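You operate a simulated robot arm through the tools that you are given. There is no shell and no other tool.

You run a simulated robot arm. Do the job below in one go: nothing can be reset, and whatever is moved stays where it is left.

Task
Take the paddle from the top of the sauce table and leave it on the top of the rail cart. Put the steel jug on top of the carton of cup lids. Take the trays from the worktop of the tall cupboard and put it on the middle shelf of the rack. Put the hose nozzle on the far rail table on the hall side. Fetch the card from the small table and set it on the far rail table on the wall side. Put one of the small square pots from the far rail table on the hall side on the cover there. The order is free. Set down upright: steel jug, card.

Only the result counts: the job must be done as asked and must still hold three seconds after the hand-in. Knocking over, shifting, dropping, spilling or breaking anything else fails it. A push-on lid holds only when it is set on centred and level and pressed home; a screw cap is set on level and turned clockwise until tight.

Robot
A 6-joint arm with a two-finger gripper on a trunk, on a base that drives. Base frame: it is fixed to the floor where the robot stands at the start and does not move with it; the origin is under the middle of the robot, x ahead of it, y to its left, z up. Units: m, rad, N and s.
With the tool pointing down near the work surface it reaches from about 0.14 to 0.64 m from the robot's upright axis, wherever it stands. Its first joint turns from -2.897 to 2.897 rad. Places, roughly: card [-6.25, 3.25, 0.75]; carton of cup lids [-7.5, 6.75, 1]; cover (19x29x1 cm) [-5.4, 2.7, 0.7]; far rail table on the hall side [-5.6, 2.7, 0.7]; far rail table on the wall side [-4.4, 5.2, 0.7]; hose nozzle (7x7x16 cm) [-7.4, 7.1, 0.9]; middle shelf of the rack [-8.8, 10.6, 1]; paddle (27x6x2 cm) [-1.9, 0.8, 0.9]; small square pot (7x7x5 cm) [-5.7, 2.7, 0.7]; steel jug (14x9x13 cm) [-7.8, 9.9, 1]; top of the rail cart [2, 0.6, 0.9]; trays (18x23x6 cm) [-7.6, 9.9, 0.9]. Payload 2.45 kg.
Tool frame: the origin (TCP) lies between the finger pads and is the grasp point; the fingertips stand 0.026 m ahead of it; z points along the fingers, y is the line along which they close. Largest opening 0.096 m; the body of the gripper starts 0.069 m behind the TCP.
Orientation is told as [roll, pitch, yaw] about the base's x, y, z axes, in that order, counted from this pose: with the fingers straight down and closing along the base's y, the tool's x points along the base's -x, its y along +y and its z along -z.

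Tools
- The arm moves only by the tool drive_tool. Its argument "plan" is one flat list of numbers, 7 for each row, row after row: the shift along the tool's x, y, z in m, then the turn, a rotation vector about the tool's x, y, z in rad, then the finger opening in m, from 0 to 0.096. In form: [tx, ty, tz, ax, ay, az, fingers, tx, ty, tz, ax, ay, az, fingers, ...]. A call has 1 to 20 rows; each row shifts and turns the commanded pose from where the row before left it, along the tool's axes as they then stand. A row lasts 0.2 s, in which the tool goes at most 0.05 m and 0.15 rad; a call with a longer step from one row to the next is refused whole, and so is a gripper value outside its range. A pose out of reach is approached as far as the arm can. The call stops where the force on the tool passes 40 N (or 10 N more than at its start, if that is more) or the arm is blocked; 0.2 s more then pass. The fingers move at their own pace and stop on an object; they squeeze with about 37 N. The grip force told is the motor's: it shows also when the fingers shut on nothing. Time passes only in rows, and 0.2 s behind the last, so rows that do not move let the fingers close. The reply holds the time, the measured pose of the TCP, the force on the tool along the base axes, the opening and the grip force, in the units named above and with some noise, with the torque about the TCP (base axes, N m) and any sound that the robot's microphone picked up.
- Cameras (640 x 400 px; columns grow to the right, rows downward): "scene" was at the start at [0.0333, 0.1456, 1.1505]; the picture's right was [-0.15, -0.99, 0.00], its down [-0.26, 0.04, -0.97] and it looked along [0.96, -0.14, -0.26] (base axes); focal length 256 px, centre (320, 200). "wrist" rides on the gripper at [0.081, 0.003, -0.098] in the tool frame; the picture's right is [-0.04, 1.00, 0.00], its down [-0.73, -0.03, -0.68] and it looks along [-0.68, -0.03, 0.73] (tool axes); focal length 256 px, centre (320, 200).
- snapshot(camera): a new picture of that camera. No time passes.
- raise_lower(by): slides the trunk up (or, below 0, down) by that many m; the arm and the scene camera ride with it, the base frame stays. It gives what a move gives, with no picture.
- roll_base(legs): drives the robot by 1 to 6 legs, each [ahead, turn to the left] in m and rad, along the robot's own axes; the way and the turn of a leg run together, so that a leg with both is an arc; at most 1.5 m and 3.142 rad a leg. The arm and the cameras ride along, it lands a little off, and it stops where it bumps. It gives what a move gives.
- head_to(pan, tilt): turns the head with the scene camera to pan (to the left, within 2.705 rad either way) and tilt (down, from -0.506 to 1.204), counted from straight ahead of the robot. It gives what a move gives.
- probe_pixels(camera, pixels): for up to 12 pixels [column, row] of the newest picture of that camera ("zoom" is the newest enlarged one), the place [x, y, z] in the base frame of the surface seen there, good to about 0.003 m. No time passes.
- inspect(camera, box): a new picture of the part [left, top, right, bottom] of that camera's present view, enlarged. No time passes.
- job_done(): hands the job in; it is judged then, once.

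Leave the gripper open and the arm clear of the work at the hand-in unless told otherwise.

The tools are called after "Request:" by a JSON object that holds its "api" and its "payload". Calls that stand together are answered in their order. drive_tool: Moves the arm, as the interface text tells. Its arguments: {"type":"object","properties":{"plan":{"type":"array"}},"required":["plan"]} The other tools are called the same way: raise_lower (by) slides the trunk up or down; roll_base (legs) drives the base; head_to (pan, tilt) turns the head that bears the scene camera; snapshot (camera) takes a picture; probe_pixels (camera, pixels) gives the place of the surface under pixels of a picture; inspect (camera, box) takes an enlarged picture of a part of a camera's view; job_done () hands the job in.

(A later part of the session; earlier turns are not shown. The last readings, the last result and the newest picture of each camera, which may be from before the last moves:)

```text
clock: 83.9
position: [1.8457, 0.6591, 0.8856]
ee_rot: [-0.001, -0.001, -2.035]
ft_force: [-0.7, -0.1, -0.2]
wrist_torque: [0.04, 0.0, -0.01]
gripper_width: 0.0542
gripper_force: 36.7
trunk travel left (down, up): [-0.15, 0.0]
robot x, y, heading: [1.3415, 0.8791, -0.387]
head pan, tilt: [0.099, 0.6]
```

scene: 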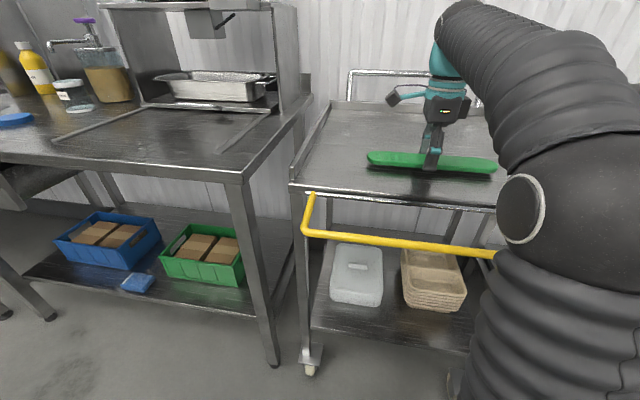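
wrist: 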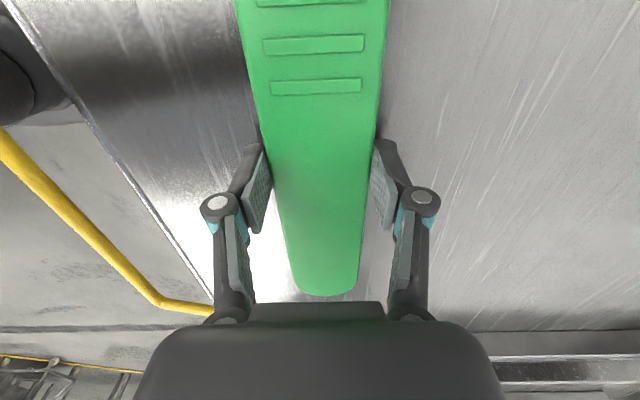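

About at contact (force rising towards 0). One more millimetre, then open and rise.

Request:
{"api": "drive_tool", "payload": {"plan": [0, 0, 0.001, 0, 0, 0, 0.03, 0, 0, 0, 0, 0, 0, 0.06, 0, 0, 0, 0, 0, 0, 0.08, 0, 0, 0, 0, 0, 0, 0.096, 0, 0, 0, 0, 0, 0, 0.096, 0, 0, -0.03, 0, 0, 0, 0.096, 0, 0, -0.04, 0, 0, 0, 0.096, 0, 0, 0, 0, 0, 0, 0.096]}}

Request:
{"api": "snapshot", "payload": {"camera": "scene"}}

Request:
{"api": "snapshot", "payload": {"camera": "wrist"}}

```text
clock: 85.7
position: [1.8443, 0.6597, 0.9552]
ee_rot: [-0.001, -0.002, -2.034]
ft_force: [-1.0, 0.0, 0.4]
wrist_torque: [-0.03, 0.03, 0.0]
gripper_width: 0.0959
gripper_force: 0.1
trunk travel left (down, up): [-0.15, 0.0]
robot x, y, heading: [1.338, 0.8833, -0.392]
head pan, tilt: [0.099, 0.6]
```

```text
taken
```

scene: 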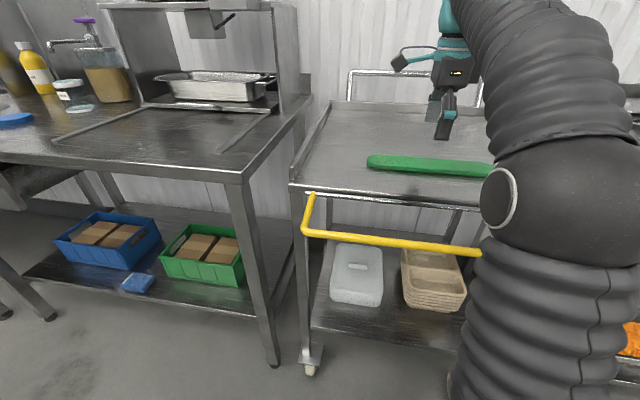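

```text
taken
```

wrist: 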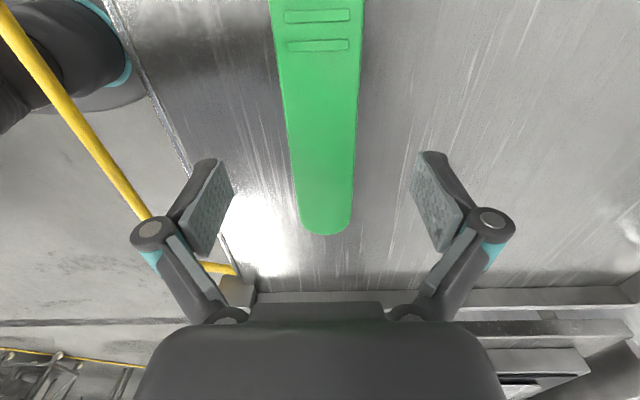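

The paddle lies flat on the cart. Retract, raise and turn the hand back to its straight pose.

Request:
{"api": "drive_tool", "payload": {"plan": [0, -0.03, -0.02, 0, 0, 0, 0.096, -0.003, -0.03, -0.02, 0, 0, 0, 0.096, -0.003, -0.03, 0, 0, 0, 0, 0.096, 0, 0, 0, 0, 0, -0.1495, 0.096, 0, 0, 0, 0, 0, -0.1495, 0.096, 0, 0, 0, 0, 0, -0.1495, 0.096, 0, 0, 0, 0, 0, -0.1495, 0.096, 0, 0, 0, 0, 0, -0.1495, 0.096, 0, 0, 0, 0, 0, -0.1495, 0.096, 0, 0, 0, 0, 0, -0.1495, 0.096, 0, 0, 0, 0, 0, -0.1495, 0.096, 0, 0, 0, 0, 0, -0.1495, 0.096, 0, 0, 0, 0, 0, -0.1495, 0.096, 0, 0, 0, 0, 0, -0.1495, 0.096, 0, 0, 0, 0, 0, 0, 0.096]}}

Request:
{"api": "snapshot", "payload": {"camera": "scene"}}

```text
clock: 88.9
position: [1.7625, 0.6933, 0.9945]
ee_rot: [-0.001, -0.002, -0.389]
ft_force: [0.5, 0.0, -0.3]
wrist_torque: [0.01, 0.04, 0.01]
gripper_width: 0.0959
gripper_force: 0.0
trunk travel left (down, up): [-0.15, 0.0]
robot x, y, heading: [1.339, 0.8834, -0.387]
head pan, tilt: [0.099, 0.6]
```

```text
taken
```

scene: 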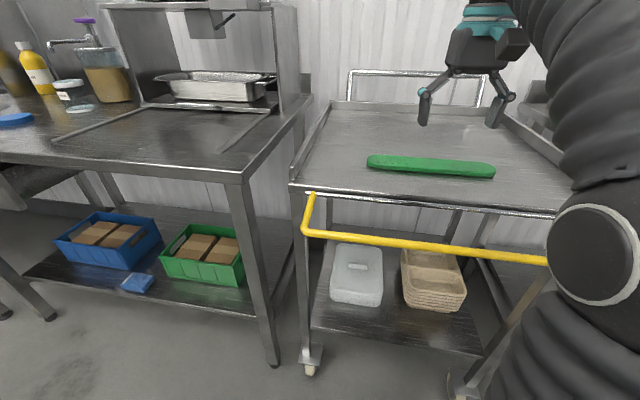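

Paddle done. Now the long trip. I'll back out the way I came, then turn toward the hall side and drive towards (-1.6,-0.25), then look.

Request:
{"api": "roll_base", "payload": {"legs": [[0, 1.347], [-0.93, 0], [0, 2.33], [1.2, 0], [1.2, 0]]}}

Request:
{"api": "head_to", "payload": {"pan": -0.4, "tilt": 0.35}}

Request:
{"api": "snapshot", "payload": {"camera": "scene"}}

Request:
{"api": "head_to", "payload": {"pan": 0.3, "tilt": 0.35}}

Request:
{"api": "snapshot", "payload": {"camera": "scene"}}

```text
clock: 113.9
position: [-2.0453, -0.1659, 0.9941]
ee_rot: [-0.002, -0.002, -3.041]
ft_force: [-0.1, -0.3, 0.5]
wrist_torque: [-0.01, 0.0, 0.02]
gripper_width: 0.0961
gripper_force: 0.0
trunk travel left (down, up): [-0.15, 0.0]
robot x, y, heading: [-1.5831, -0.1343, -3.043]
head pan, tilt: [0.099, 0.6]
```

```text
clock: 114.8
position: [-2.0441, -0.1654, 0.9936]
ee_rot: [-0.002, -0.001, -3.043]
ft_force: [0.5, -0.8, 0.1]
wrist_torque: [0.04, -0.01, 0.06]
gripper_width: 0.0962
gripper_force: 0.1
trunk travel left (down, up): [-0.15, 0.0]
robot x, y, heading: [-1.5811, -0.1363, -3.037]
head pan, tilt: [-0.4, 0.351]
```

```text
taken
```

scene: 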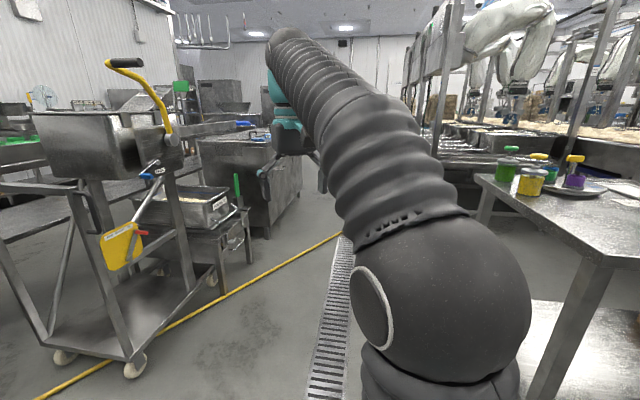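

```text
clock: 115.9
position: [-2.0442, -0.1656, 0.9923]
ee_rot: [-0.003, -0.001, -3.043]
ft_force: [-0.7, 0.6, 0.2]
wrist_torque: [-0.02, 0.0, -0.02]
gripper_width: 0.0961
gripper_force: 0.1
trunk travel left (down, up): [-0.15, 0.0]
robot x, y, heading: [-1.5799, -0.1316, -3.042]
head pan, tilt: [0.3, 0.351]
```

```text
taken
```

scene: 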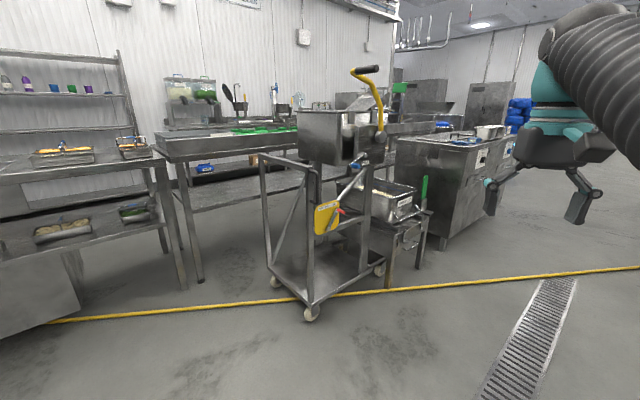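

The passage runs along the floor drain, between the wheeled cart/cooker on the left and the line on the right; a yellow hose lies across. Probe these.

Request:
{"api": "probe_pixels", "payload": {"camera": "scene", "pixels": [[310, 315], [380, 272], [443, 237], [430, 200], [510, 150], [560, 285], [620, 268], [500, 280], [600, 230], [550, 210]]}}

Request:
{"api": "head_to", "payload": {"pan": -0.75, "tilt": 0.25}}

Request:
{"api": "snapshot", "payload": {"camera": "scene"}}

```text
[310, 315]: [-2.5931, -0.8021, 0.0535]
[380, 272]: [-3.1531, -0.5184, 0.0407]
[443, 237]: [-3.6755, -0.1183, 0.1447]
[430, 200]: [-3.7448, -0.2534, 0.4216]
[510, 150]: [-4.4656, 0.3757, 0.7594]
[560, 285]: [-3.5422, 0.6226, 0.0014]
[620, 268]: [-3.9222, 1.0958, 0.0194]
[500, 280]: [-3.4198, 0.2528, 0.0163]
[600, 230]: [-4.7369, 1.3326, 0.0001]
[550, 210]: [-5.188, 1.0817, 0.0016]
```

```text
clock: 117.2
position: [-2.045, -0.1669, 0.9941]
ee_rot: [-0.001, -0.002, -3.042]
ft_force: [0.2, 0.4, 0.3]
wrist_torque: [0.01, 0.01, 0.02]
gripper_width: 0.096
gripper_force: 0.1
trunk travel left (down, up): [-0.15, 0.0]
robot x, y, heading: [-1.5787, -0.1327, -3.042]
head pan, tilt: [-0.75, 0.25]
```

```text
taken
```

scene: 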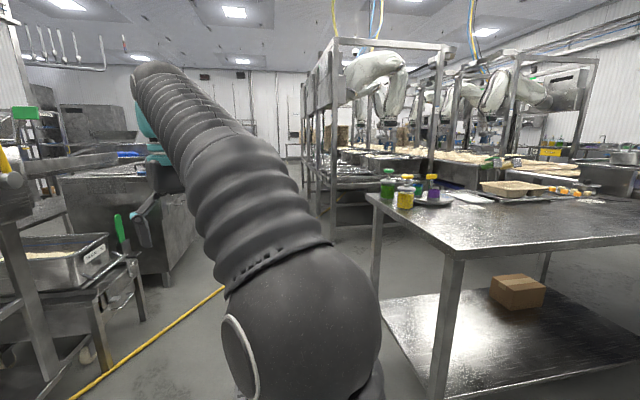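

Probe the line's hall-side edge (posts near (333,235)) and the cooker.

Request:
{"api": "probe_pixels", "payload": {"camera": "scene", "pixels": [[333, 236], [312, 200], [305, 170], [333, 150], [300, 195], [195, 220], [165, 280], [290, 158], [280, 170], [245, 140], [360, 225]]}}

Request:
{"api": "inspect", "payload": {"camera": "scene", "box": [200, 100, 400, 240]}}

```text
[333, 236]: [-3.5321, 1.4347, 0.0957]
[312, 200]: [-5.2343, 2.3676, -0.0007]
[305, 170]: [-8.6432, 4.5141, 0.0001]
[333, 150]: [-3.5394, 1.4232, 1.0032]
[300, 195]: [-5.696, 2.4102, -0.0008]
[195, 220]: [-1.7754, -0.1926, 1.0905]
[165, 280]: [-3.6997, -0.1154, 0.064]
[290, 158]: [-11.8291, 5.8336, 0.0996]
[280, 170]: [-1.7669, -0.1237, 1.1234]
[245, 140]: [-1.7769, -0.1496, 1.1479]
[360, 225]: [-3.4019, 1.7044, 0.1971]
```

```text
2.86 times, centred on (300, 170) of scene
```

zoom: 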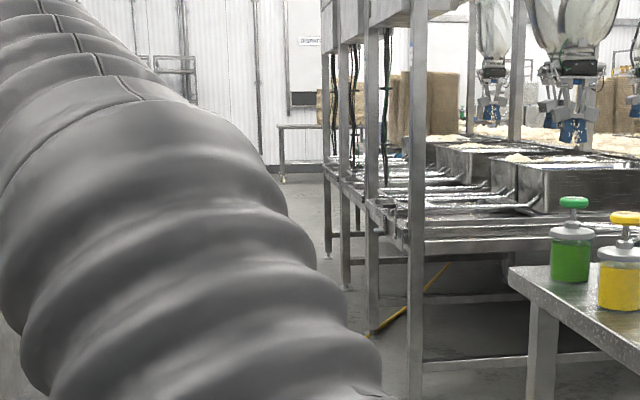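

The line's hall edge runs from (-3.53,1.43) to (-5.7,2.5); cooker corner at (-3.7,-0.1): a 1.45 m wide passage. Drive to its middle (-3.5,0.6).

Request:
{"api": "roll_base", "payload": {"legs": [[0, -0.463], [1.0, 0], [1.05, 0], [0, -0.1]]}}

Request:
{"api": "head_to", "payload": {"pan": -0.9, "tilt": 0.4}}

Request:
{"api": "snapshot", "payload": {"camera": "scene"}}

Request:
{"api": "head_to", "payload": {"pan": 0.3, "tilt": 0.3}}

Request:
{"api": "snapshot", "payload": {"camera": "scene"}}

```text
clock: 129.2
position: [-3.8696, 0.8704, 0.9928]
ee_rot: [-0.002, -0.003, 2.631]
ft_force: [-0.7, 0.1, -0.1]
wrist_torque: [0.02, 0.01, -0.03]
gripper_width: 0.0958
gripper_force: 0.1
trunk travel left (down, up): [-0.15, 0.0]
robot x, y, heading: [-3.4686, 0.6315, 2.634]
head pan, tilt: [-0.75, 0.25]
```

```text
clock: 129.9
position: [-3.871, 0.8692, 0.9935]
ee_rot: [-0.002, 0.0, 2.632]
ft_force: [0.5, -0.1, -0.3]
wrist_torque: [0.02, -0.01, -0.02]
gripper_width: 0.096
gripper_force: 0.1
trunk travel left (down, up): [-0.15, 0.0]
robot x, y, heading: [-3.4708, 0.6291, 2.631]
head pan, tilt: [-0.901, 0.4]
```

```text
taken
```

scene: 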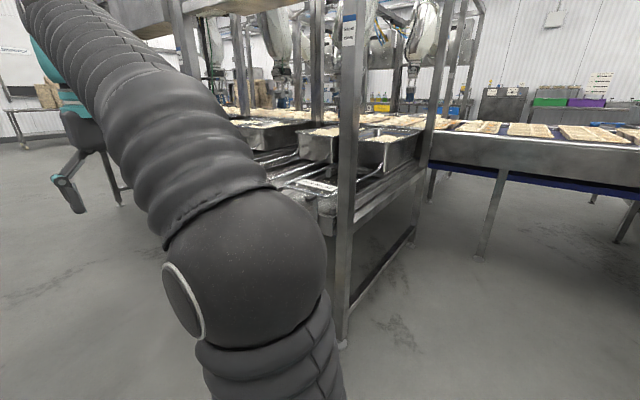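

```text
clock: 131.3
position: [-3.8712, 0.8697, 0.9938]
ee_rot: [-0.002, -0.002, 2.63]
ft_force: [0.6, 0.8, 0.1]
wrist_torque: [0.01, -0.01, -0.01]
gripper_width: 0.096
gripper_force: 0.2
trunk travel left (down, up): [-0.15, 0.0]
robot x, y, heading: [-3.4706, 0.6304, 2.634]
head pan, tilt: [0.3, 0.3]
```

```text
taken
```

scene: 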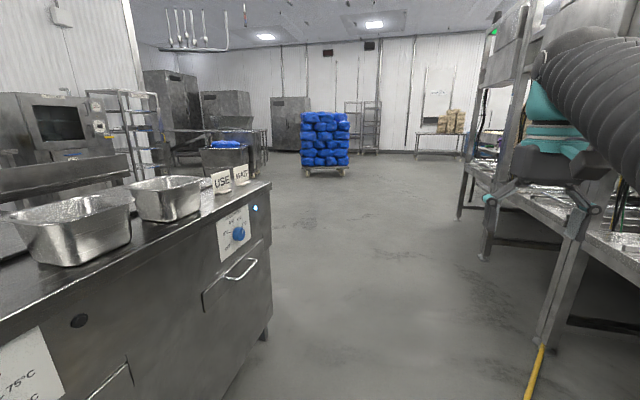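

The way is clear. Drive on to about (-6.14,1.63) and turn to face the far hall-side rail table.

Request:
{"api": "roll_base", "payload": {"legs": [[0, 0.15], [1.4, 0], [1.4, 0], [0, -1.678]]}}

Request:
{"api": "head_to", "payload": {"pan": 0.2, "tilt": 0.4}}

Request:
{"api": "snapshot", "payload": {"camera": "scene"}}

Request:
{"api": "snapshot", "payload": {"camera": "wrist"}}

```text
clock: 149.7
position: [-5.9144, 2.0147, 0.994]
ee_rot: [-0.003, -0.003, 1.118]
ft_force: [-0.6, -0.1, -0.2]
wrist_torque: [0.0, 0.01, -0.01]
gripper_width: 0.0962
gripper_force: 0.0
trunk travel left (down, up): [-0.15, 0.0]
robot x, y, heading: [-6.128, 1.6057, 1.117]
head pan, tilt: [0.3, 0.3]
```

```text
clock: 150.3
position: [-5.9145, 2.0149, 0.9937]
ee_rot: [-0.003, -0.001, 1.117]
ft_force: [0.4, 0.7, 0.5]
wrist_torque: [-0.02, 0.02, -0.02]
gripper_width: 0.0961
gripper_force: 0.0
trunk travel left (down, up): [-0.15, 0.0]
robot x, y, heading: [-6.1297, 1.601, 1.122]
head pan, tilt: [0.201, 0.4]
```

```text
taken
```

scene: 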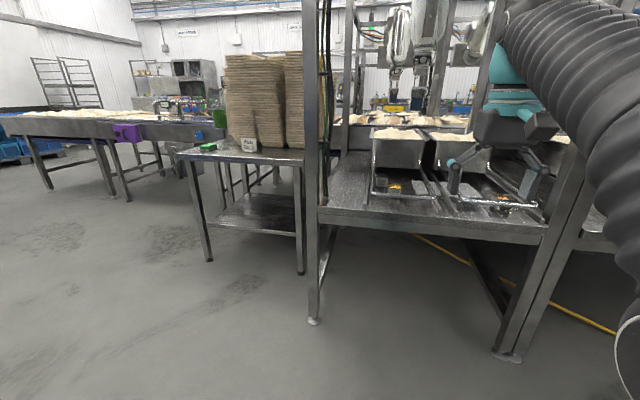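

```text
taken
```

wrist: 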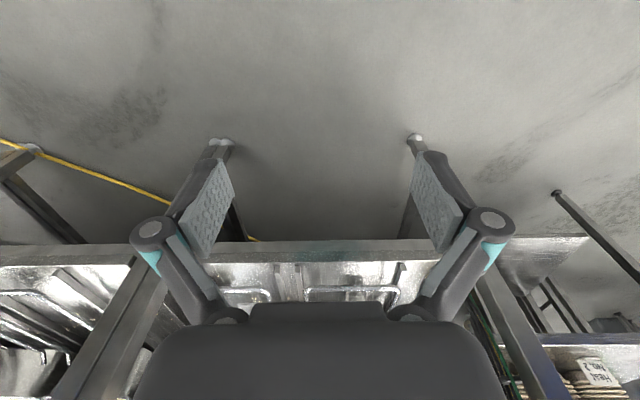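

The far hall-side rail table is at (430,200); the small table with stacks and a white card at (248,144). Enlarge both.

Request:
{"api": "inspect", "payload": {"camera": "scene", "box": [300, 100, 600, 260]}}

Request:
{"api": "probe_pixels", "payload": {"camera": "scene", "pixels": [[248, 144], [395, 188], [500, 198], [320, 212], [540, 232], [315, 320], [505, 355], [400, 150], [350, 190], [430, 215], [208, 155], [295, 160]]}}

Request:
{"api": "inspect", "payload": {"camera": "scene", "box": [150, 40, 350, 180]}}

```text
2.13 times, centred on (450, 180) of scene
```

zoom: 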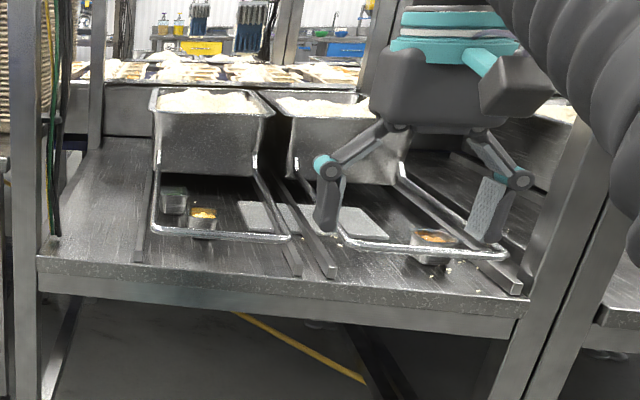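

```text
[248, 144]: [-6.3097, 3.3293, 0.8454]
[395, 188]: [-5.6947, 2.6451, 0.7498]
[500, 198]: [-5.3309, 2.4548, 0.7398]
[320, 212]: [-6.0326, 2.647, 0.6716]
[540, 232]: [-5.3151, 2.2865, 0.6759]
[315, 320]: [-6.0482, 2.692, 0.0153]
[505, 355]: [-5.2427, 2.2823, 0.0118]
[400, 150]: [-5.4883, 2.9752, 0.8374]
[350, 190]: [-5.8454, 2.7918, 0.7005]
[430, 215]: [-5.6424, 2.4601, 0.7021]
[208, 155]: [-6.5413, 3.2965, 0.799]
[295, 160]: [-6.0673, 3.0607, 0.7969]
```

```text
2.86 times, centred on (250, 110) of scene
```

zoom: 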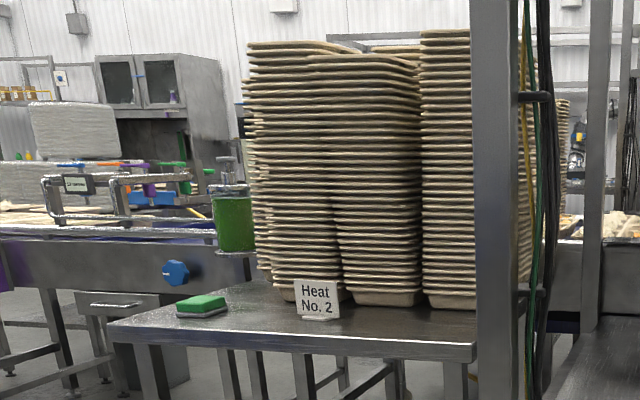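

I see three small pots and two flat plates (covers) on the rail table; the card is "Heat No. 2" standing on the small table. Move 0.45 m closer to the rail table.

Request:
{"api": "roll_base", "payload": {"legs": [[0, -0.06], [0.45, 0], [0, 0.05]]}}

Request:
{"api": "head_to", "payload": {"pan": 0.2, "tilt": 0.7}}

Request:
{"api": "snapshot", "payload": {"camera": "scene"}}

Request:
{"api": "snapshot", "payload": {"camera": "wrist"}}

```text
clock: 153.9
position: [-5.693, 2.3999, 0.9934]
ee_rot: [-0.004, -0.001, 1.104]
ft_force: [-0.2, 0.3, -0.8]
wrist_torque: [-0.02, -0.05, 0.03]
gripper_width: 0.0958
gripper_force: 0.1
trunk travel left (down, up): [-0.15, 0.0]
robot x, y, heading: [-5.9111, 1.9943, 1.108]
head pan, tilt: [0.201, 0.4]
```

```text
clock: 154.7
position: [-5.6937, 2.3993, 0.9933]
ee_rot: [0.0, 0.0, 1.104]
ft_force: [-0.3, -0.5, 0.2]
wrist_torque: [0.03, 0.02, 0.0]
gripper_width: 0.0957
gripper_force: 0.0
trunk travel left (down, up): [-0.15, 0.0]
robot x, y, heading: [-5.9151, 1.9886, 1.106]
head pan, tilt: [0.201, 0.7]
```

```text
taken
```

scene: 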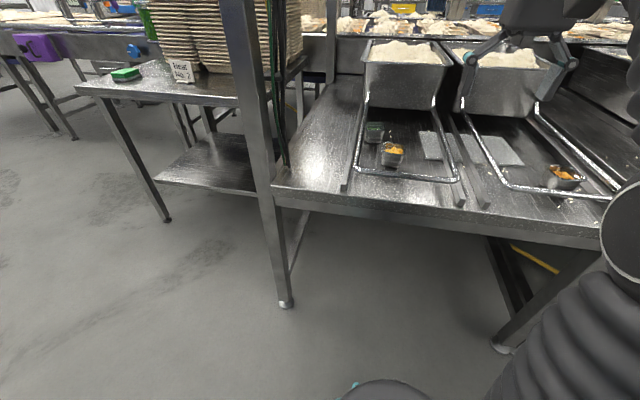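

```text
taken
```

wrist: 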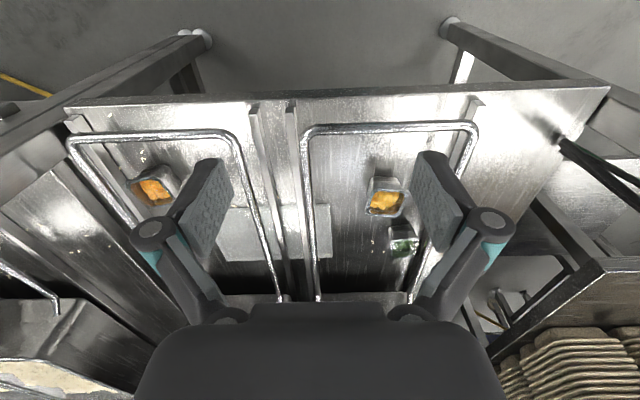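

Enlarge both views to understand the cover, loops and pots.

Request:
{"api": "inspect", "payload": {"camera": "scene", "box": [340, 90, 620, 230]}}

Request:
{"api": "inspect", "payload": {"camera": "wrist", "box": [60, 80, 500, 310]}}

Request:
{"api": "probe_pixels", "payload": {"camera": "scene", "pixels": [[375, 127], [392, 147], [392, 160], [562, 170], [430, 140], [450, 140], [480, 148], [505, 150], [495, 135], [360, 170], [455, 178], [335, 150]]}}

```text
2.29 times, centred on (480, 160) of scene
```

zoom: 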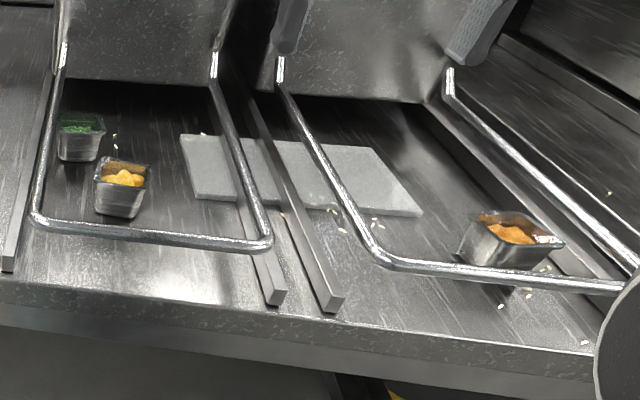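

```text
1.45 times, centred on (280, 195) of wrist
```

zoom: 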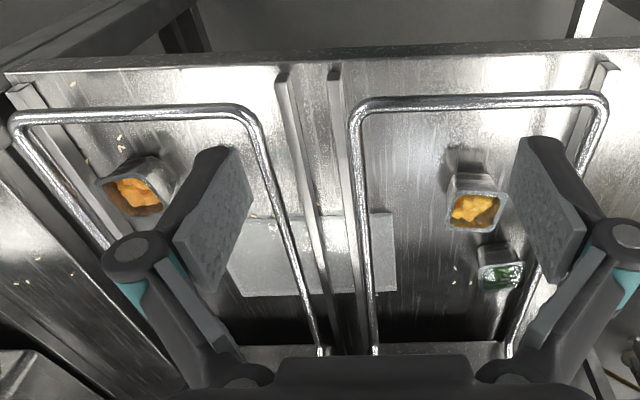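

```text
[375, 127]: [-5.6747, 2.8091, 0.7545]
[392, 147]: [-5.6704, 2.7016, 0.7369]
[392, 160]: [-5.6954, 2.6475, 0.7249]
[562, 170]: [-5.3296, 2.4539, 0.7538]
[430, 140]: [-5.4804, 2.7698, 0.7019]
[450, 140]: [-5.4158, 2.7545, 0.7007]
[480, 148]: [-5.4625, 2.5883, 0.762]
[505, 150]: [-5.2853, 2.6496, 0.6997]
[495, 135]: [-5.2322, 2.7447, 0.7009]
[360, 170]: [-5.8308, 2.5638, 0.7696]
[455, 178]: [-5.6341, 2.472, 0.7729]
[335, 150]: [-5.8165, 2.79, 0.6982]
```

The cover is one plate lying under two low strips; its usable part lies inside the right chrome loop, where the right-hand pot (562,170) also stands. I'll move that pot onto the cover's right part. I shift the base right by backing off at an angle, then come forward.

Request:
{"api": "roll_base", "payload": {"legs": [[0, 0.6], [-0.39, 0], [0, -0.6], [0.5, 0]]}}

Request:
{"api": "head_to", "payload": {"pan": 0.0, "tilt": 0.75}}

Request:
{"api": "snapshot", "payload": {"camera": "scene"}}

Request:
{"api": "snapshot", "payload": {"camera": "wrist"}}

```text
clock: 162.9
position: [-5.4092, 2.4423, 0.994]
ee_rot: [-0.003, -0.001, 1.085]
ft_force: [-0.9, 1.2, 1.1]
wrist_torque: [0.03, 0.04, 0.02]
gripper_width: 0.0963
gripper_force: 0.1
trunk travel left (down, up): [-0.15, 0.0]
robot x, y, heading: [-5.6387, 2.0359, 1.086]
head pan, tilt: [0.201, 0.7]
```

```text
clock: 163.6
position: [-5.4087, 2.4427, 0.9944]
ee_rot: [-0.002, -0.002, 1.083]
ft_force: [-0.5, 0.1, -0.2]
wrist_torque: [-0.01, 0.03, 0.01]
gripper_width: 0.0962
gripper_force: 0.1
trunk travel left (down, up): [-0.15, 0.0]
robot x, y, heading: [-5.6382, 2.0403, 1.086]
head pan, tilt: [0.0, 0.75]
```

```text
taken
```

scene: 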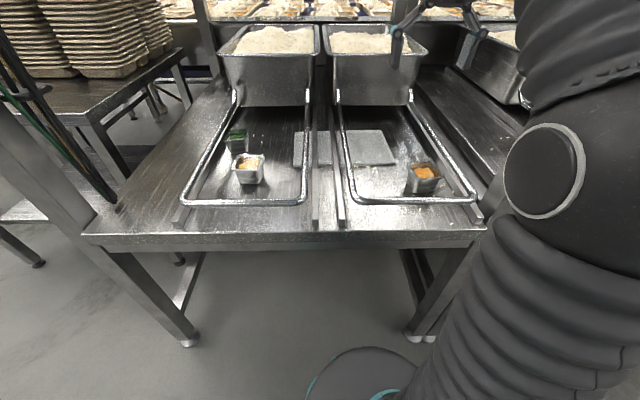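

```text
taken
```

wrist: 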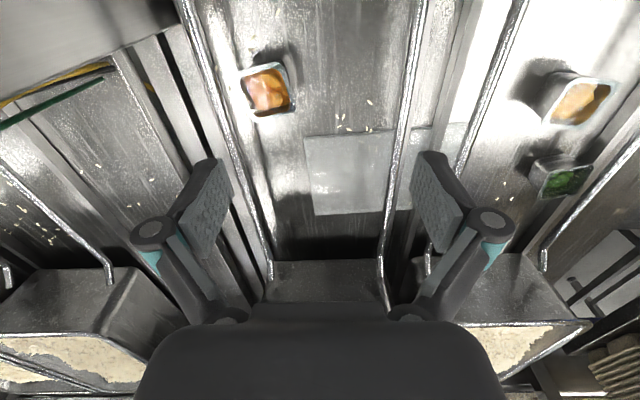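

Good view: pot at wrist (268,88), cover at (350,170), loop bars either side. Probe them.

Request:
{"api": "inspect", "payload": {"camera": "wrist", "box": [180, 30, 480, 260]}}

Request:
{"api": "probe_pixels", "payload": {"camera": "wrist", "pixels": [[245, 72], [284, 68], [293, 104], [258, 114], [270, 90], [305, 137], [316, 213], [393, 130], [410, 208], [350, 175], [300, 60], [345, 228]]}}

Request:
{"api": "probe_pixels", "payload": {"camera": "wrist", "pixels": [[213, 80], [232, 140], [262, 225], [418, 60], [405, 110], [390, 190], [270, 265], [375, 262], [330, 285], [345, 235]]}}

```text
1.74 times, centred on (330, 145) of wrist
```

zoom: 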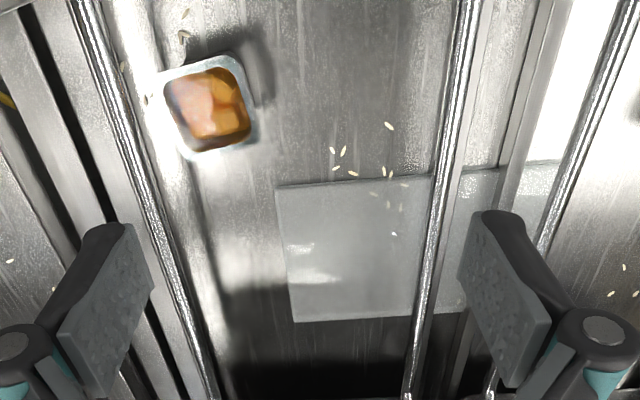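

```text
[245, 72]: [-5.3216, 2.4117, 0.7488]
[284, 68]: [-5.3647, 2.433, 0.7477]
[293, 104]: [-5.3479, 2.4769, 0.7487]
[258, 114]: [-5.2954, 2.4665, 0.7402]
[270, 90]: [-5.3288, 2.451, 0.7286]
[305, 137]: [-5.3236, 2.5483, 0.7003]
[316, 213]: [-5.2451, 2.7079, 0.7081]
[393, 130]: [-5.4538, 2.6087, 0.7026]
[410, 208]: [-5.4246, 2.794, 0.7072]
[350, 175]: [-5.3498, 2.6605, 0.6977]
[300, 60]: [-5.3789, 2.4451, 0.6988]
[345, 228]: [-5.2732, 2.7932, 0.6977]
```

```text
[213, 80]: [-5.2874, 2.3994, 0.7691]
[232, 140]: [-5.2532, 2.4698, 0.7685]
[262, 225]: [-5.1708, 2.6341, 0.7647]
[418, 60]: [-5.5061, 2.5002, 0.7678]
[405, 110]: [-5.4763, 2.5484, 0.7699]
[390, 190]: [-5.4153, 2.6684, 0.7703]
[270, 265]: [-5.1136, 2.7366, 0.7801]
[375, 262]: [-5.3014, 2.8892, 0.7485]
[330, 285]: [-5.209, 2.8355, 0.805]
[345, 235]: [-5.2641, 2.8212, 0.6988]
```

The pot's centre is about (-5.333,2.447), top z≈0.748, close to the right loop bar, so I'll grip it front-to-back. I need exact pot corners, and the base's front edge (355,350 in the scene view) to know how much closer I may drive.

Request:
{"api": "probe_pixels", "payload": {"camera": "scene", "pixels": [[360, 350], [330, 375], [400, 358], [370, 370], [290, 243], [480, 235], [415, 335], [190, 340]]}}

Request:
{"api": "inspect", "payload": {"camera": "wrist", "box": [220, 40, 320, 130]}}

```text
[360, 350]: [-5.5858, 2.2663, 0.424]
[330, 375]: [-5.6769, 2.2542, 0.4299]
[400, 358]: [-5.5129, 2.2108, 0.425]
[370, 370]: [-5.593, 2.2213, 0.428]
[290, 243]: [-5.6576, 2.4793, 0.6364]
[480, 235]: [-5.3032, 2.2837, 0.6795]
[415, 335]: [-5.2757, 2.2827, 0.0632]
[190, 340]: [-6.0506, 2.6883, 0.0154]
```

```text
4.44 times, centred on (270, 85) of wrist
```

zoom: 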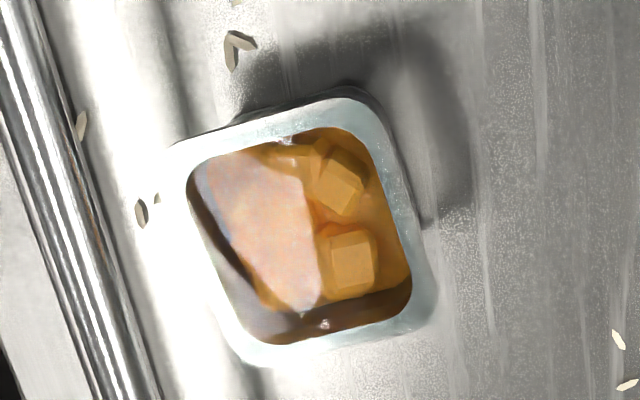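

The base (radius ≈0.23, top at z 0.43) fits under the table edge, so I can come closer. Probe the pot's rim side-midpoints.

Request:
{"api": "probe_pixels", "payload": {"camera": "zoom", "pixels": [[265, 125], [402, 205], [337, 345], [200, 255], [230, 137], [310, 113], [385, 150], [420, 265], [280, 355], [390, 333], [187, 190], [218, 310]]}}

```text
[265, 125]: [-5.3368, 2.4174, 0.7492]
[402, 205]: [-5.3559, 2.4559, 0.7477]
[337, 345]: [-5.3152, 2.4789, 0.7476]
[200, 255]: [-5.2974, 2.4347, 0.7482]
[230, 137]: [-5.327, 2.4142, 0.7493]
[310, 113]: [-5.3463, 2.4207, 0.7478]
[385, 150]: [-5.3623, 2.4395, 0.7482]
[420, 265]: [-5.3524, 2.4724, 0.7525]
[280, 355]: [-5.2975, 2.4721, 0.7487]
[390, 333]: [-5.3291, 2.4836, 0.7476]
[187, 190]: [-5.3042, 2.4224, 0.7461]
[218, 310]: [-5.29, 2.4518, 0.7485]
```

Pot centre (-5.326,2.447), turned to about 1.22 rad. Roll 0.11 m forward first.

Request:
{"api": "roll_base", "payload": {"legs": [[0.11, 0]]}}

Request:
{"api": "snapshot", "payload": {"camera": "scene"}}

Request:
{"api": "snapshot", "payload": {"camera": "wrist"}}

```text
clock: 164.8
position: [-5.357, 2.5412, 0.994]
ee_rot: [-0.003, -0.002, 1.082]
ft_force: [1.0, -0.1, -0.4]
wrist_torque: [0.03, 0.02, 0.0]
gripper_width: 0.096
gripper_force: 0.1
trunk travel left (down, up): [-0.15, 0.0]
robot x, y, heading: [-5.5858, 2.1375, 1.088]
head pan, tilt: [0.0, 0.75]
```

```text
taken
```

scene: 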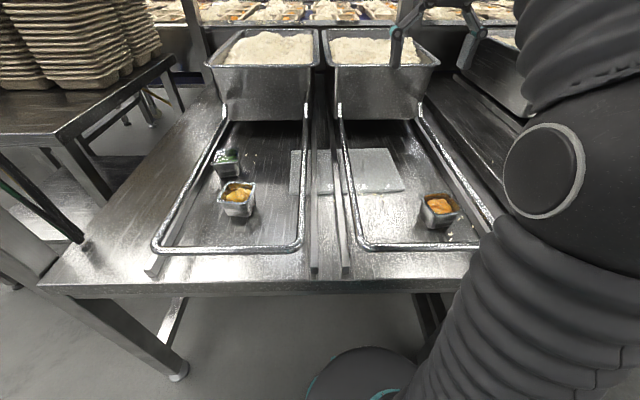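

```text
taken
```

wrist: 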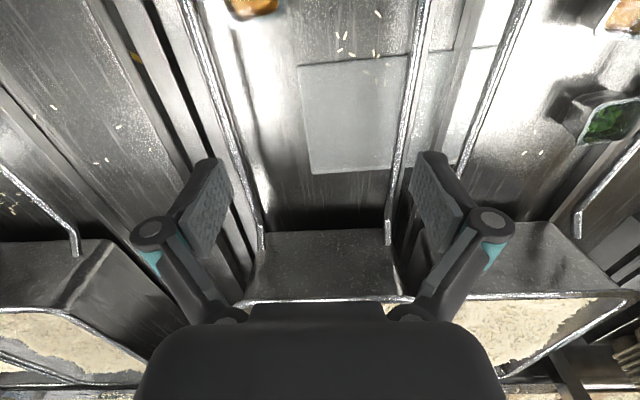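

Move above the pot and turn the hand +1.43 rad so the fingers close front-to-back.

Request:
{"api": "drive_tool", "payload": {"plan": [0.0229, -0.0238, 0, 0, 0, 0, 0.096, 0.0229, -0.0238, 0, 0, 0, 0, 0.096, 0.0229, -0.0238, 0, 0, 0, 0, 0.096, 0, 0, 0, 0, 0, 0.1434, 0.096, 0, 0, 0, 0, 0, 0.1434, 0.096, 0, 0, 0, 0, 0, 0.1434, 0.096, 0, 0, 0, 0, 0, 0.1434, 0.096, 0, 0, 0, 0, 0, 0.1434, 0.096, 0, 0, 0, 0, 0, 0.1434, 0.096, 0, 0, 0, 0, 0, 0.1434, 0.096, 0, 0, 0, 0, 0, 0.1434, 0.096, 0, 0, 0, 0, 0, 0.1434, 0.096, 0, 0, 0, 0, 0, 0.1434, 0.096, 0, 0, 0.05, 0, 0, 0, 0.096, 0, 0, 0.05, 0, 0, 0, 0.096, 0, 0, 0, 0, 0, 0, 0.096]}}

Request:
{"api": "snapshot", "payload": {"camera": "wrist"}}

Request:
{"api": "snapshot", "payload": {"camera": "scene"}}

```text
clock: 168.2
position: [-5.3285, 2.4475, 0.8906]
ee_rot: [0.001, -0.001, -0.353]
ft_force: [0.5, -0.2, 0.2]
wrist_torque: [-0.02, 0.01, 0.0]
gripper_width: 0.0958
gripper_force: 0.0
trunk travel left (down, up): [-0.15, 0.0]
robot x, y, heading: [-5.5854, 2.1333, 1.087]
head pan, tilt: [0.0, 0.75]
```

```text
taken
```

wrist: 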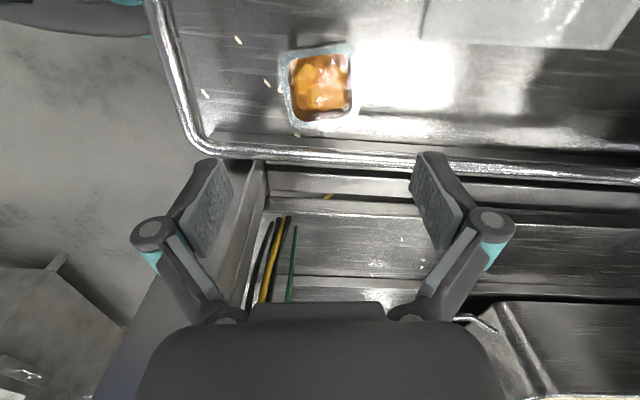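

```text
taken
```

scene: 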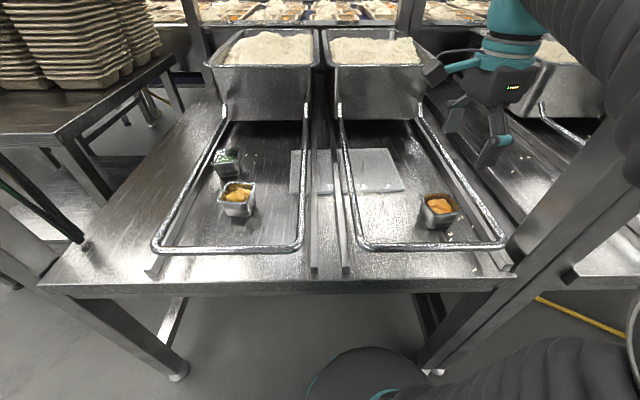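

The pot is centred under the hand (predicted row 84, seen 85). Descend 10 cm and recheck.

Request:
{"api": "drive_tool", "payload": {"plan": [0, 0, 0.05, 0, 0, 0, 0.096, 0, 0, 0.05, 0, 0, 0, 0.096, 0, 0, 0, 0, 0, 0, 0.096]}}

Request:
{"api": "snapshot", "payload": {"camera": "wrist"}}

Request:
{"api": "snapshot", "payload": {"camera": "scene"}}

```text
clock: 169.0
position: [-5.3272, 2.4473, 0.7936]
ee_rot: [0.003, -0.003, -0.351]
ft_force: [-0.2, -0.1, 0.1]
wrist_torque: [0.02, -0.03, 0.01]
gripper_width: 0.0962
gripper_force: 0.1
trunk travel left (down, up): [-0.15, 0.0]
robot x, y, heading: [-5.5856, 2.1353, 1.086]
head pan, tilt: [0.0, 0.75]
```

```text
taken
```

wrist: 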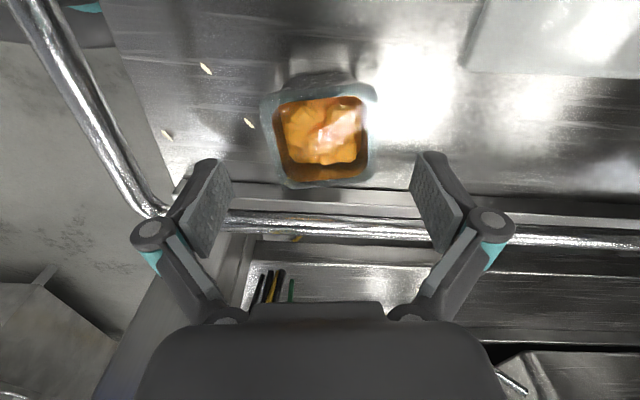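

```text
taken
```

scene: 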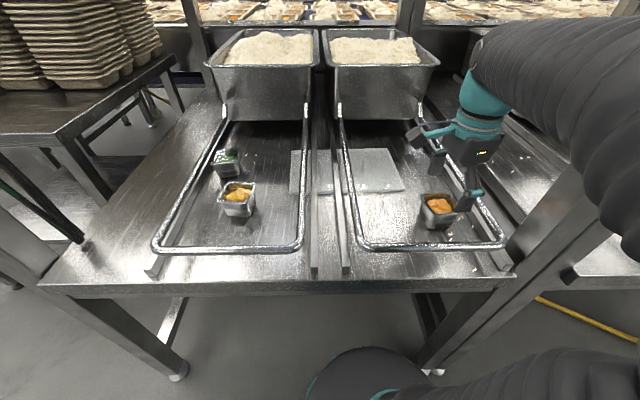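

Well centred. Descend 6.3 cm more so the pads straddle the pot, then read force.

Request:
{"api": "drive_tool", "payload": {"plan": [0, 0, 0.025, 0, 0, 0, 0.096, 0, 0, 0.025, 0, 0, 0, 0.096, 0, 0, 0.013, 0, 0, 0, 0.096, 0, 0, 0, 0, 0, 0, 0.096]}}

Request:
{"api": "snapshot", "payload": {"camera": "wrist"}}

Request:
{"api": "snapshot", "payload": {"camera": "scene"}}

```text
clock: 170.0
position: [-5.3277, 2.4477, 0.7298]
ee_rot: [0.002, -0.003, -0.351]
ft_force: [-0.4, 0.5, 0.7]
wrist_torque: [0.0, 0.0, 0.01]
gripper_width: 0.0959
gripper_force: 0.1
trunk travel left (down, up): [-0.15, 0.0]
robot x, y, heading: [-5.5902, 2.1386, 1.081]
head pan, tilt: [0.0, 0.75]
```

```text
taken
```

wrist: 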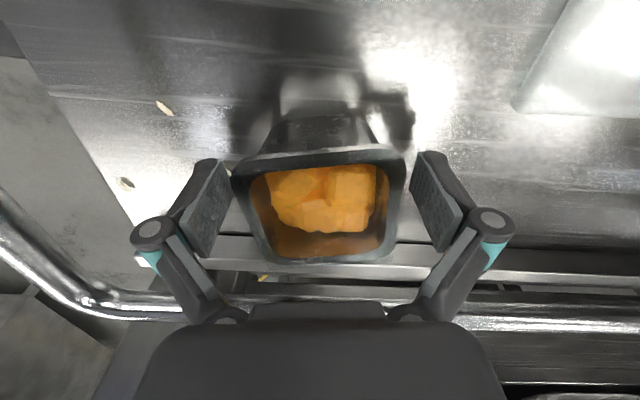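

```text
taken
```

scene: 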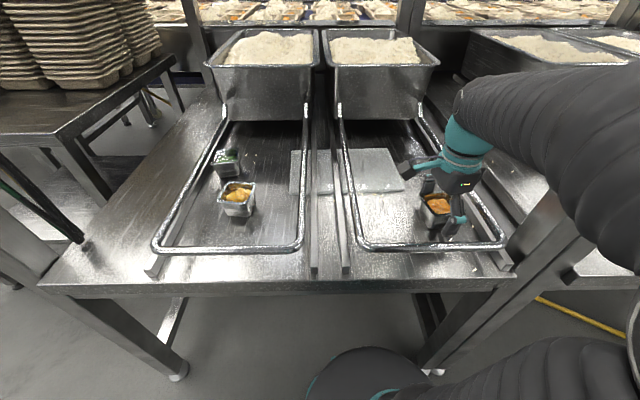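

Pads are on both sides of the pot. Close.

Request:
{"api": "drive_tool", "payload": {"plan": [0, 0, 0, 0, 0, 0, 0.075, 0, 0, 0, 0, 0, 0, 0.06, 0, 0, 0, 0, 0, 0, 0.045, 0, 0, 0, 0, 0, 0, 0.045]}}

Request:
{"api": "snapshot", "payload": {"camera": "wrist"}}

```text
clock: 171.0
position: [-5.3274, 2.4467, 0.7305]
ee_rot: [0.001, 0.0, -0.352]
ft_force: [0.3, 0.9, -0.4]
wrist_torque: [0.0, 0.0, 0.03]
gripper_width: 0.0677
gripper_force: 37.8
trunk travel left (down, up): [-0.15, 0.0]
robot x, y, heading: [-5.5871, 2.1371, 1.086]
head pan, tilt: [0.0, 0.75]
```

```text
taken
```

wrist: 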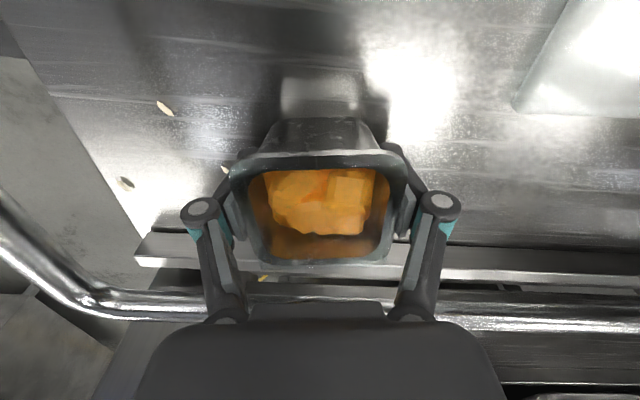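

Gripped at 68 mm. Lift 3.5 cm, and carry it slowly inward over the cover's right part (-5.344,2.656).

Request:
{"api": "drive_tool", "payload": {"plan": [0, 0, -0.01, 0, 0, 0, 0.045, 0, 0, -0.0125, 0, 0, 0, 0.045, 0, 0, -0.0125, 0, 0, 0, 0.045, 0.0125, 0.0272, 0, 0, 0, 0, 0.045, 0.0125, 0.0272, 0, 0, 0, 0, 0.045, 0.0125, 0.0272, 0, 0, 0, 0, 0.045, 0.0125, 0.0272, 0, 0, 0, 0, 0.045, 0.0125, 0.0272, 0, 0, 0, 0, 0.045, 0.0125, 0.0272, 0, 0, 0, 0, 0.045, 0.0125, 0.0272, 0, 0, 0, 0, 0.045, 0, 0, 0, 0, 0, 0, 0.045]}}

Request:
{"api": "snapshot", "payload": {"camera": "scene"}}

Request:
{"api": "snapshot", "payload": {"camera": "wrist"}}

```text
clock: 173.4
position: [-5.3439, 2.6569, 0.765]
ee_rot: [0.0, -0.001, -0.352]
ft_force: [0.5, -0.7, -1.7]
wrist_torque: [0.02, -0.01, 0.03]
gripper_width: 0.0679
gripper_force: 36.8
trunk travel left (down, up): [-0.15, 0.0]
robot x, y, heading: [-5.5851, 2.1366, 1.085]
head pan, tilt: [0.0, 0.75]
```

```text
taken
```

scene: 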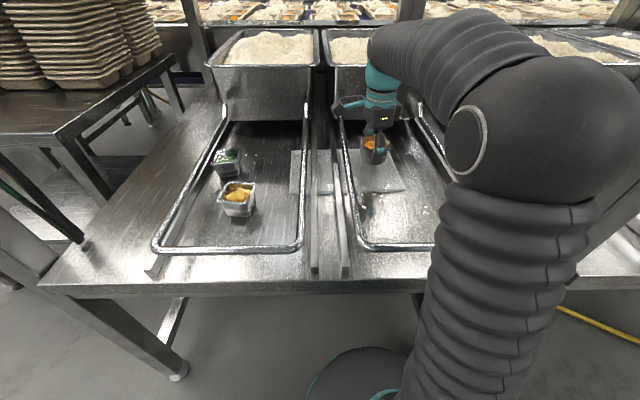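

```text
taken
```

wrist: 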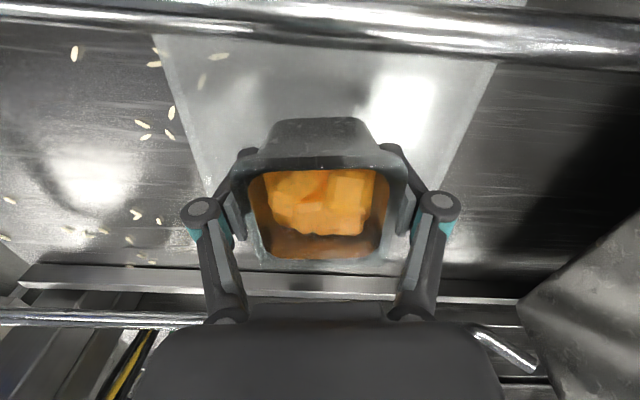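

The pot is over the cover. Lower in small steps until it touches.

Request:
{"api": "drive_tool", "payload": {"plan": [0, 0, 0.01, 0, 0, 0, 0.045, 0, 0, 0.008, 0, 0, 0, 0.045, 0, 0, 0.004, 0, 0, 0, 0.045, 0, 0, 0, 0, 0, 0, 0.045]}}

Request:
{"api": "inspect", "payload": {"camera": "scene", "box": [290, 90, 470, 220]}}

```text
clock: 174.4
position: [-5.3426, 2.6546, 0.7437]
ee_rot: [0.002, -0.001, -0.353]
ft_force: [0.1, 0.7, -1.1]
wrist_torque: [0.02, 0.01, -0.01]
gripper_width: 0.0678
gripper_force: 37.0
trunk travel left (down, up): [-0.15, 0.0]
robot x, y, heading: [-5.589, 2.1394, 1.087]
head pan, tilt: [0.0, 0.75]
```

```text
3.08 times, centred on (380, 155) of scene
```

zoom: 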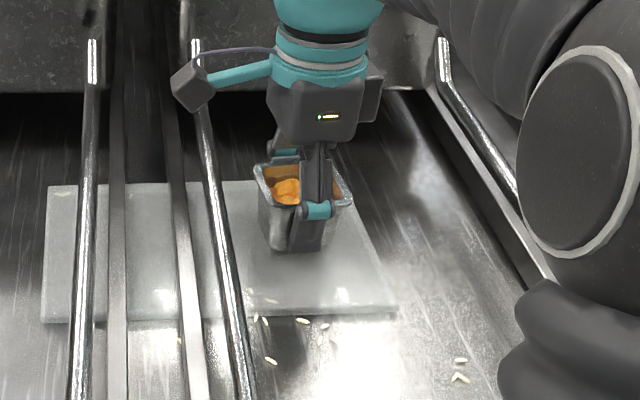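

Good position, well within the cover. Continue down in 2 mm steps.

Request:
{"api": "drive_tool", "payload": {"plan": [0, 0, 0.002, 0, 0, 0, 0.045, 0, 0, 0.002, 0, 0, 0, 0.045, 0, 0, 0, 0, 0, 0, 0.045]}}

```text
clock: 175.2
position: [-5.342, 2.6566, 0.7403]
ee_rot: [-0.001, -0.002, -0.352]
ft_force: [-1.4, -0.5, -1.3]
wrist_torque: [0.0, -0.01, 0.03]
gripper_width: 0.0677
gripper_force: 37.1
trunk travel left (down, up): [-0.15, 0.0]
robot x, y, heading: [-5.5867, 2.1346, 1.084]
head pan, tilt: [0.0, 0.75]
```

Request:
{"api": "drive_tool", "payload": {"plan": [0, 0, 0.002, 0, 0, 0, 0.045, 0, 0, 0, 0, 0, 0, 0.045]}}

Request:
{"api": "drive_tool", "payload": {"plan": [0, 0, 0.002, 0, 0, 0, 0.045, 0, 0, 0, 0, 0, 0, 0.045]}}

```text
clock: 175.8
position: [-5.3429, 2.6566, 0.7378]
ee_rot: [0.003, -0.002, -0.352]
ft_force: [2.4, 3.5, 10.1]
wrist_torque: [-0.18, 0.03, 0.04]
gripper_width: 0.0677
gripper_force: 36.4
trunk travel left (down, up): [-0.15, 0.0]
robot x, y, heading: [-5.5879, 2.1378, 1.086]
head pan, tilt: [0.0, 0.75]
```

```text
clock: 176.4
position: [-5.3432, 2.6553, 0.7359]
ee_rot: [0.004, -0.002, -0.353]
ft_force: [2.8, 3.6, 13.0]
wrist_torque: [-0.05, 0.01, 0.0]
gripper_width: 0.0672
gripper_force: 37.5
trunk travel left (down, up): [-0.15, 0.0]
robot x, y, heading: [-5.5897, 2.1371, 1.087]
head pan, tilt: [0.0, 0.75]
```

Contact at z≈0.738 (10–13 N up). Ease up 1.5 mm, open slowly, then rise.

Request:
{"api": "drive_tool", "payload": {"plan": [0, 0, -0.0015, 0, 0, 0, 0.045, 0, 0, 0, 0, 0, 0, 0.07, 0, 0, 0, 0, 0, 0, 0.08, 0, 0, 0, 0, 0, 0, 0.096, 0, 0, 0, 0, 0, 0, 0.096, 0, 0, -0.02, 0, 0, 0, 0.096, 0, 0, -0.03, 0, 0, 0, 0.096, 0, 0, -0.03, 0, 0, 0, 0.096, 0, 0, 0, 0, 0, 0, 0.096]}}

Request:
{"api": "snapshot", "payload": {"camera": "scene"}}

Request:
{"api": "snapshot", "payload": {"camera": "wrist"}}

```text
clock: 178.4
position: [-5.3421, 2.6562, 0.8183]
ee_rot: [0.003, -0.002, -0.354]
ft_force: [-0.2, 0.5, 0.1]
wrist_torque: [0.01, 0.01, -0.01]
gripper_width: 0.096
gripper_force: 0.1
trunk travel left (down, up): [-0.15, 0.0]
robot x, y, heading: [-5.5863, 2.1366, 1.087]
head pan, tilt: [0.0, 0.75]
```

```text
taken
```

scene: 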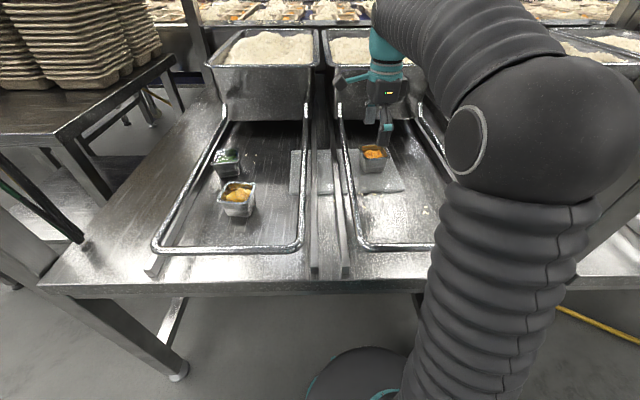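

```text
taken
```

wrist: 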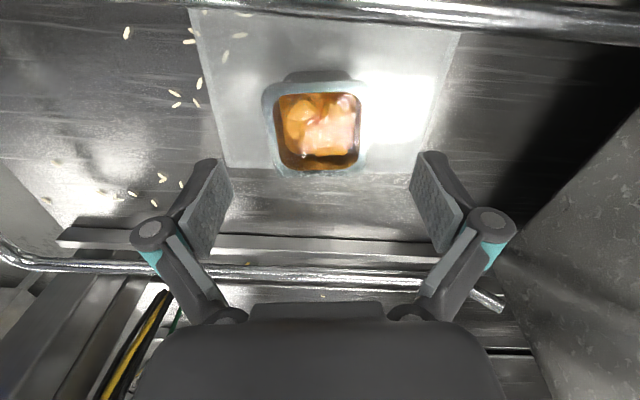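

The pot stands on the cover. Back away up and out, and turn the hand straight.

Request:
{"api": "drive_tool", "payload": {"plan": [0, -0.02, -0.03, 0, 0, 0, 0.096, 0, -0.03, -0.03, 0, 0, 0, 0.096, 0, -0.03, -0.03, 0, 0, 0, 0.096, 0, -0.03, -0.03, 0, 0, 0, 0.096, 0, -0.015, -0.025, 0, 0, 0, 0.096, 0, 0, -0.025, 0, 0, 0, 0.096, 0, 0, 0, 0, 0, -0.144, 0.096, 0, 0, 0, 0, 0, -0.144, 0.096, 0, 0, 0, 0, 0, -0.144, 0.096, 0, 0, 0, 0, 0, -0.144, 0.096, 0, 0, 0, 0, 0, -0.144, 0.096, 0, 0, 0, 0, 0, -0.144, 0.096, 0, 0, 0, 0, 0, -0.144, 0.096, 0, 0, 0, 0, 0, -0.144, 0.096, 0, 0, 0, 0, 0, -0.144, 0.096, 0, 0, 0, 0, 0, -0.144, 0.096, 0, 0, 0, 0, 0, 0, 0.096]}}

Request:
{"api": "head_to", "payload": {"pan": 0.55, "tilt": 0.4}}

Request:
{"api": "snapshot", "payload": {"camera": "scene"}}

```text
clock: 182.0
position: [-5.3859, 2.5394, 0.9875]
ee_rot: [-0.001, -0.002, 1.088]
ft_force: [-0.1, 0.5, -0.6]
wrist_torque: [0.01, -0.01, -0.03]
gripper_width: 0.0959
gripper_force: 0.0
trunk travel left (down, up): [-0.15, 0.0]
robot x, y, heading: [-5.5873, 2.1364, 1.085]
head pan, tilt: [0.0, 0.75]
```

```text
clock: 183.0
position: [-5.386, 2.5392, 0.9885]
ee_rot: [-0.003, 0.0, 1.087]
ft_force: [-0.3, 0.3, 0.6]
wrist_torque: [0.0, 0.0, 0.02]
gripper_width: 0.0963
gripper_force: 0.0
trunk travel left (down, up): [-0.15, 0.0]
robot x, y, heading: [-5.5849, 2.1394, 1.086]
head pan, tilt: [0.55, 0.4]
```

```text
taken
```

scene: 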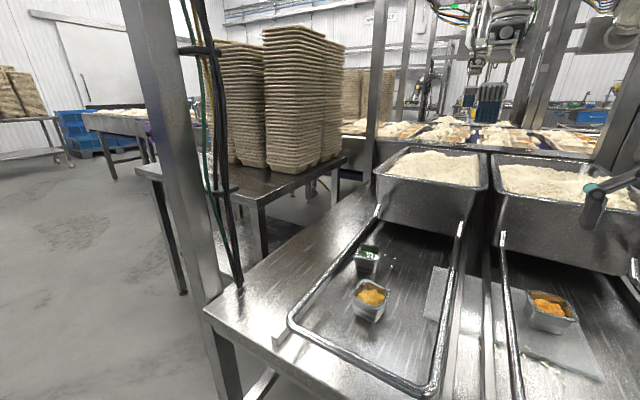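

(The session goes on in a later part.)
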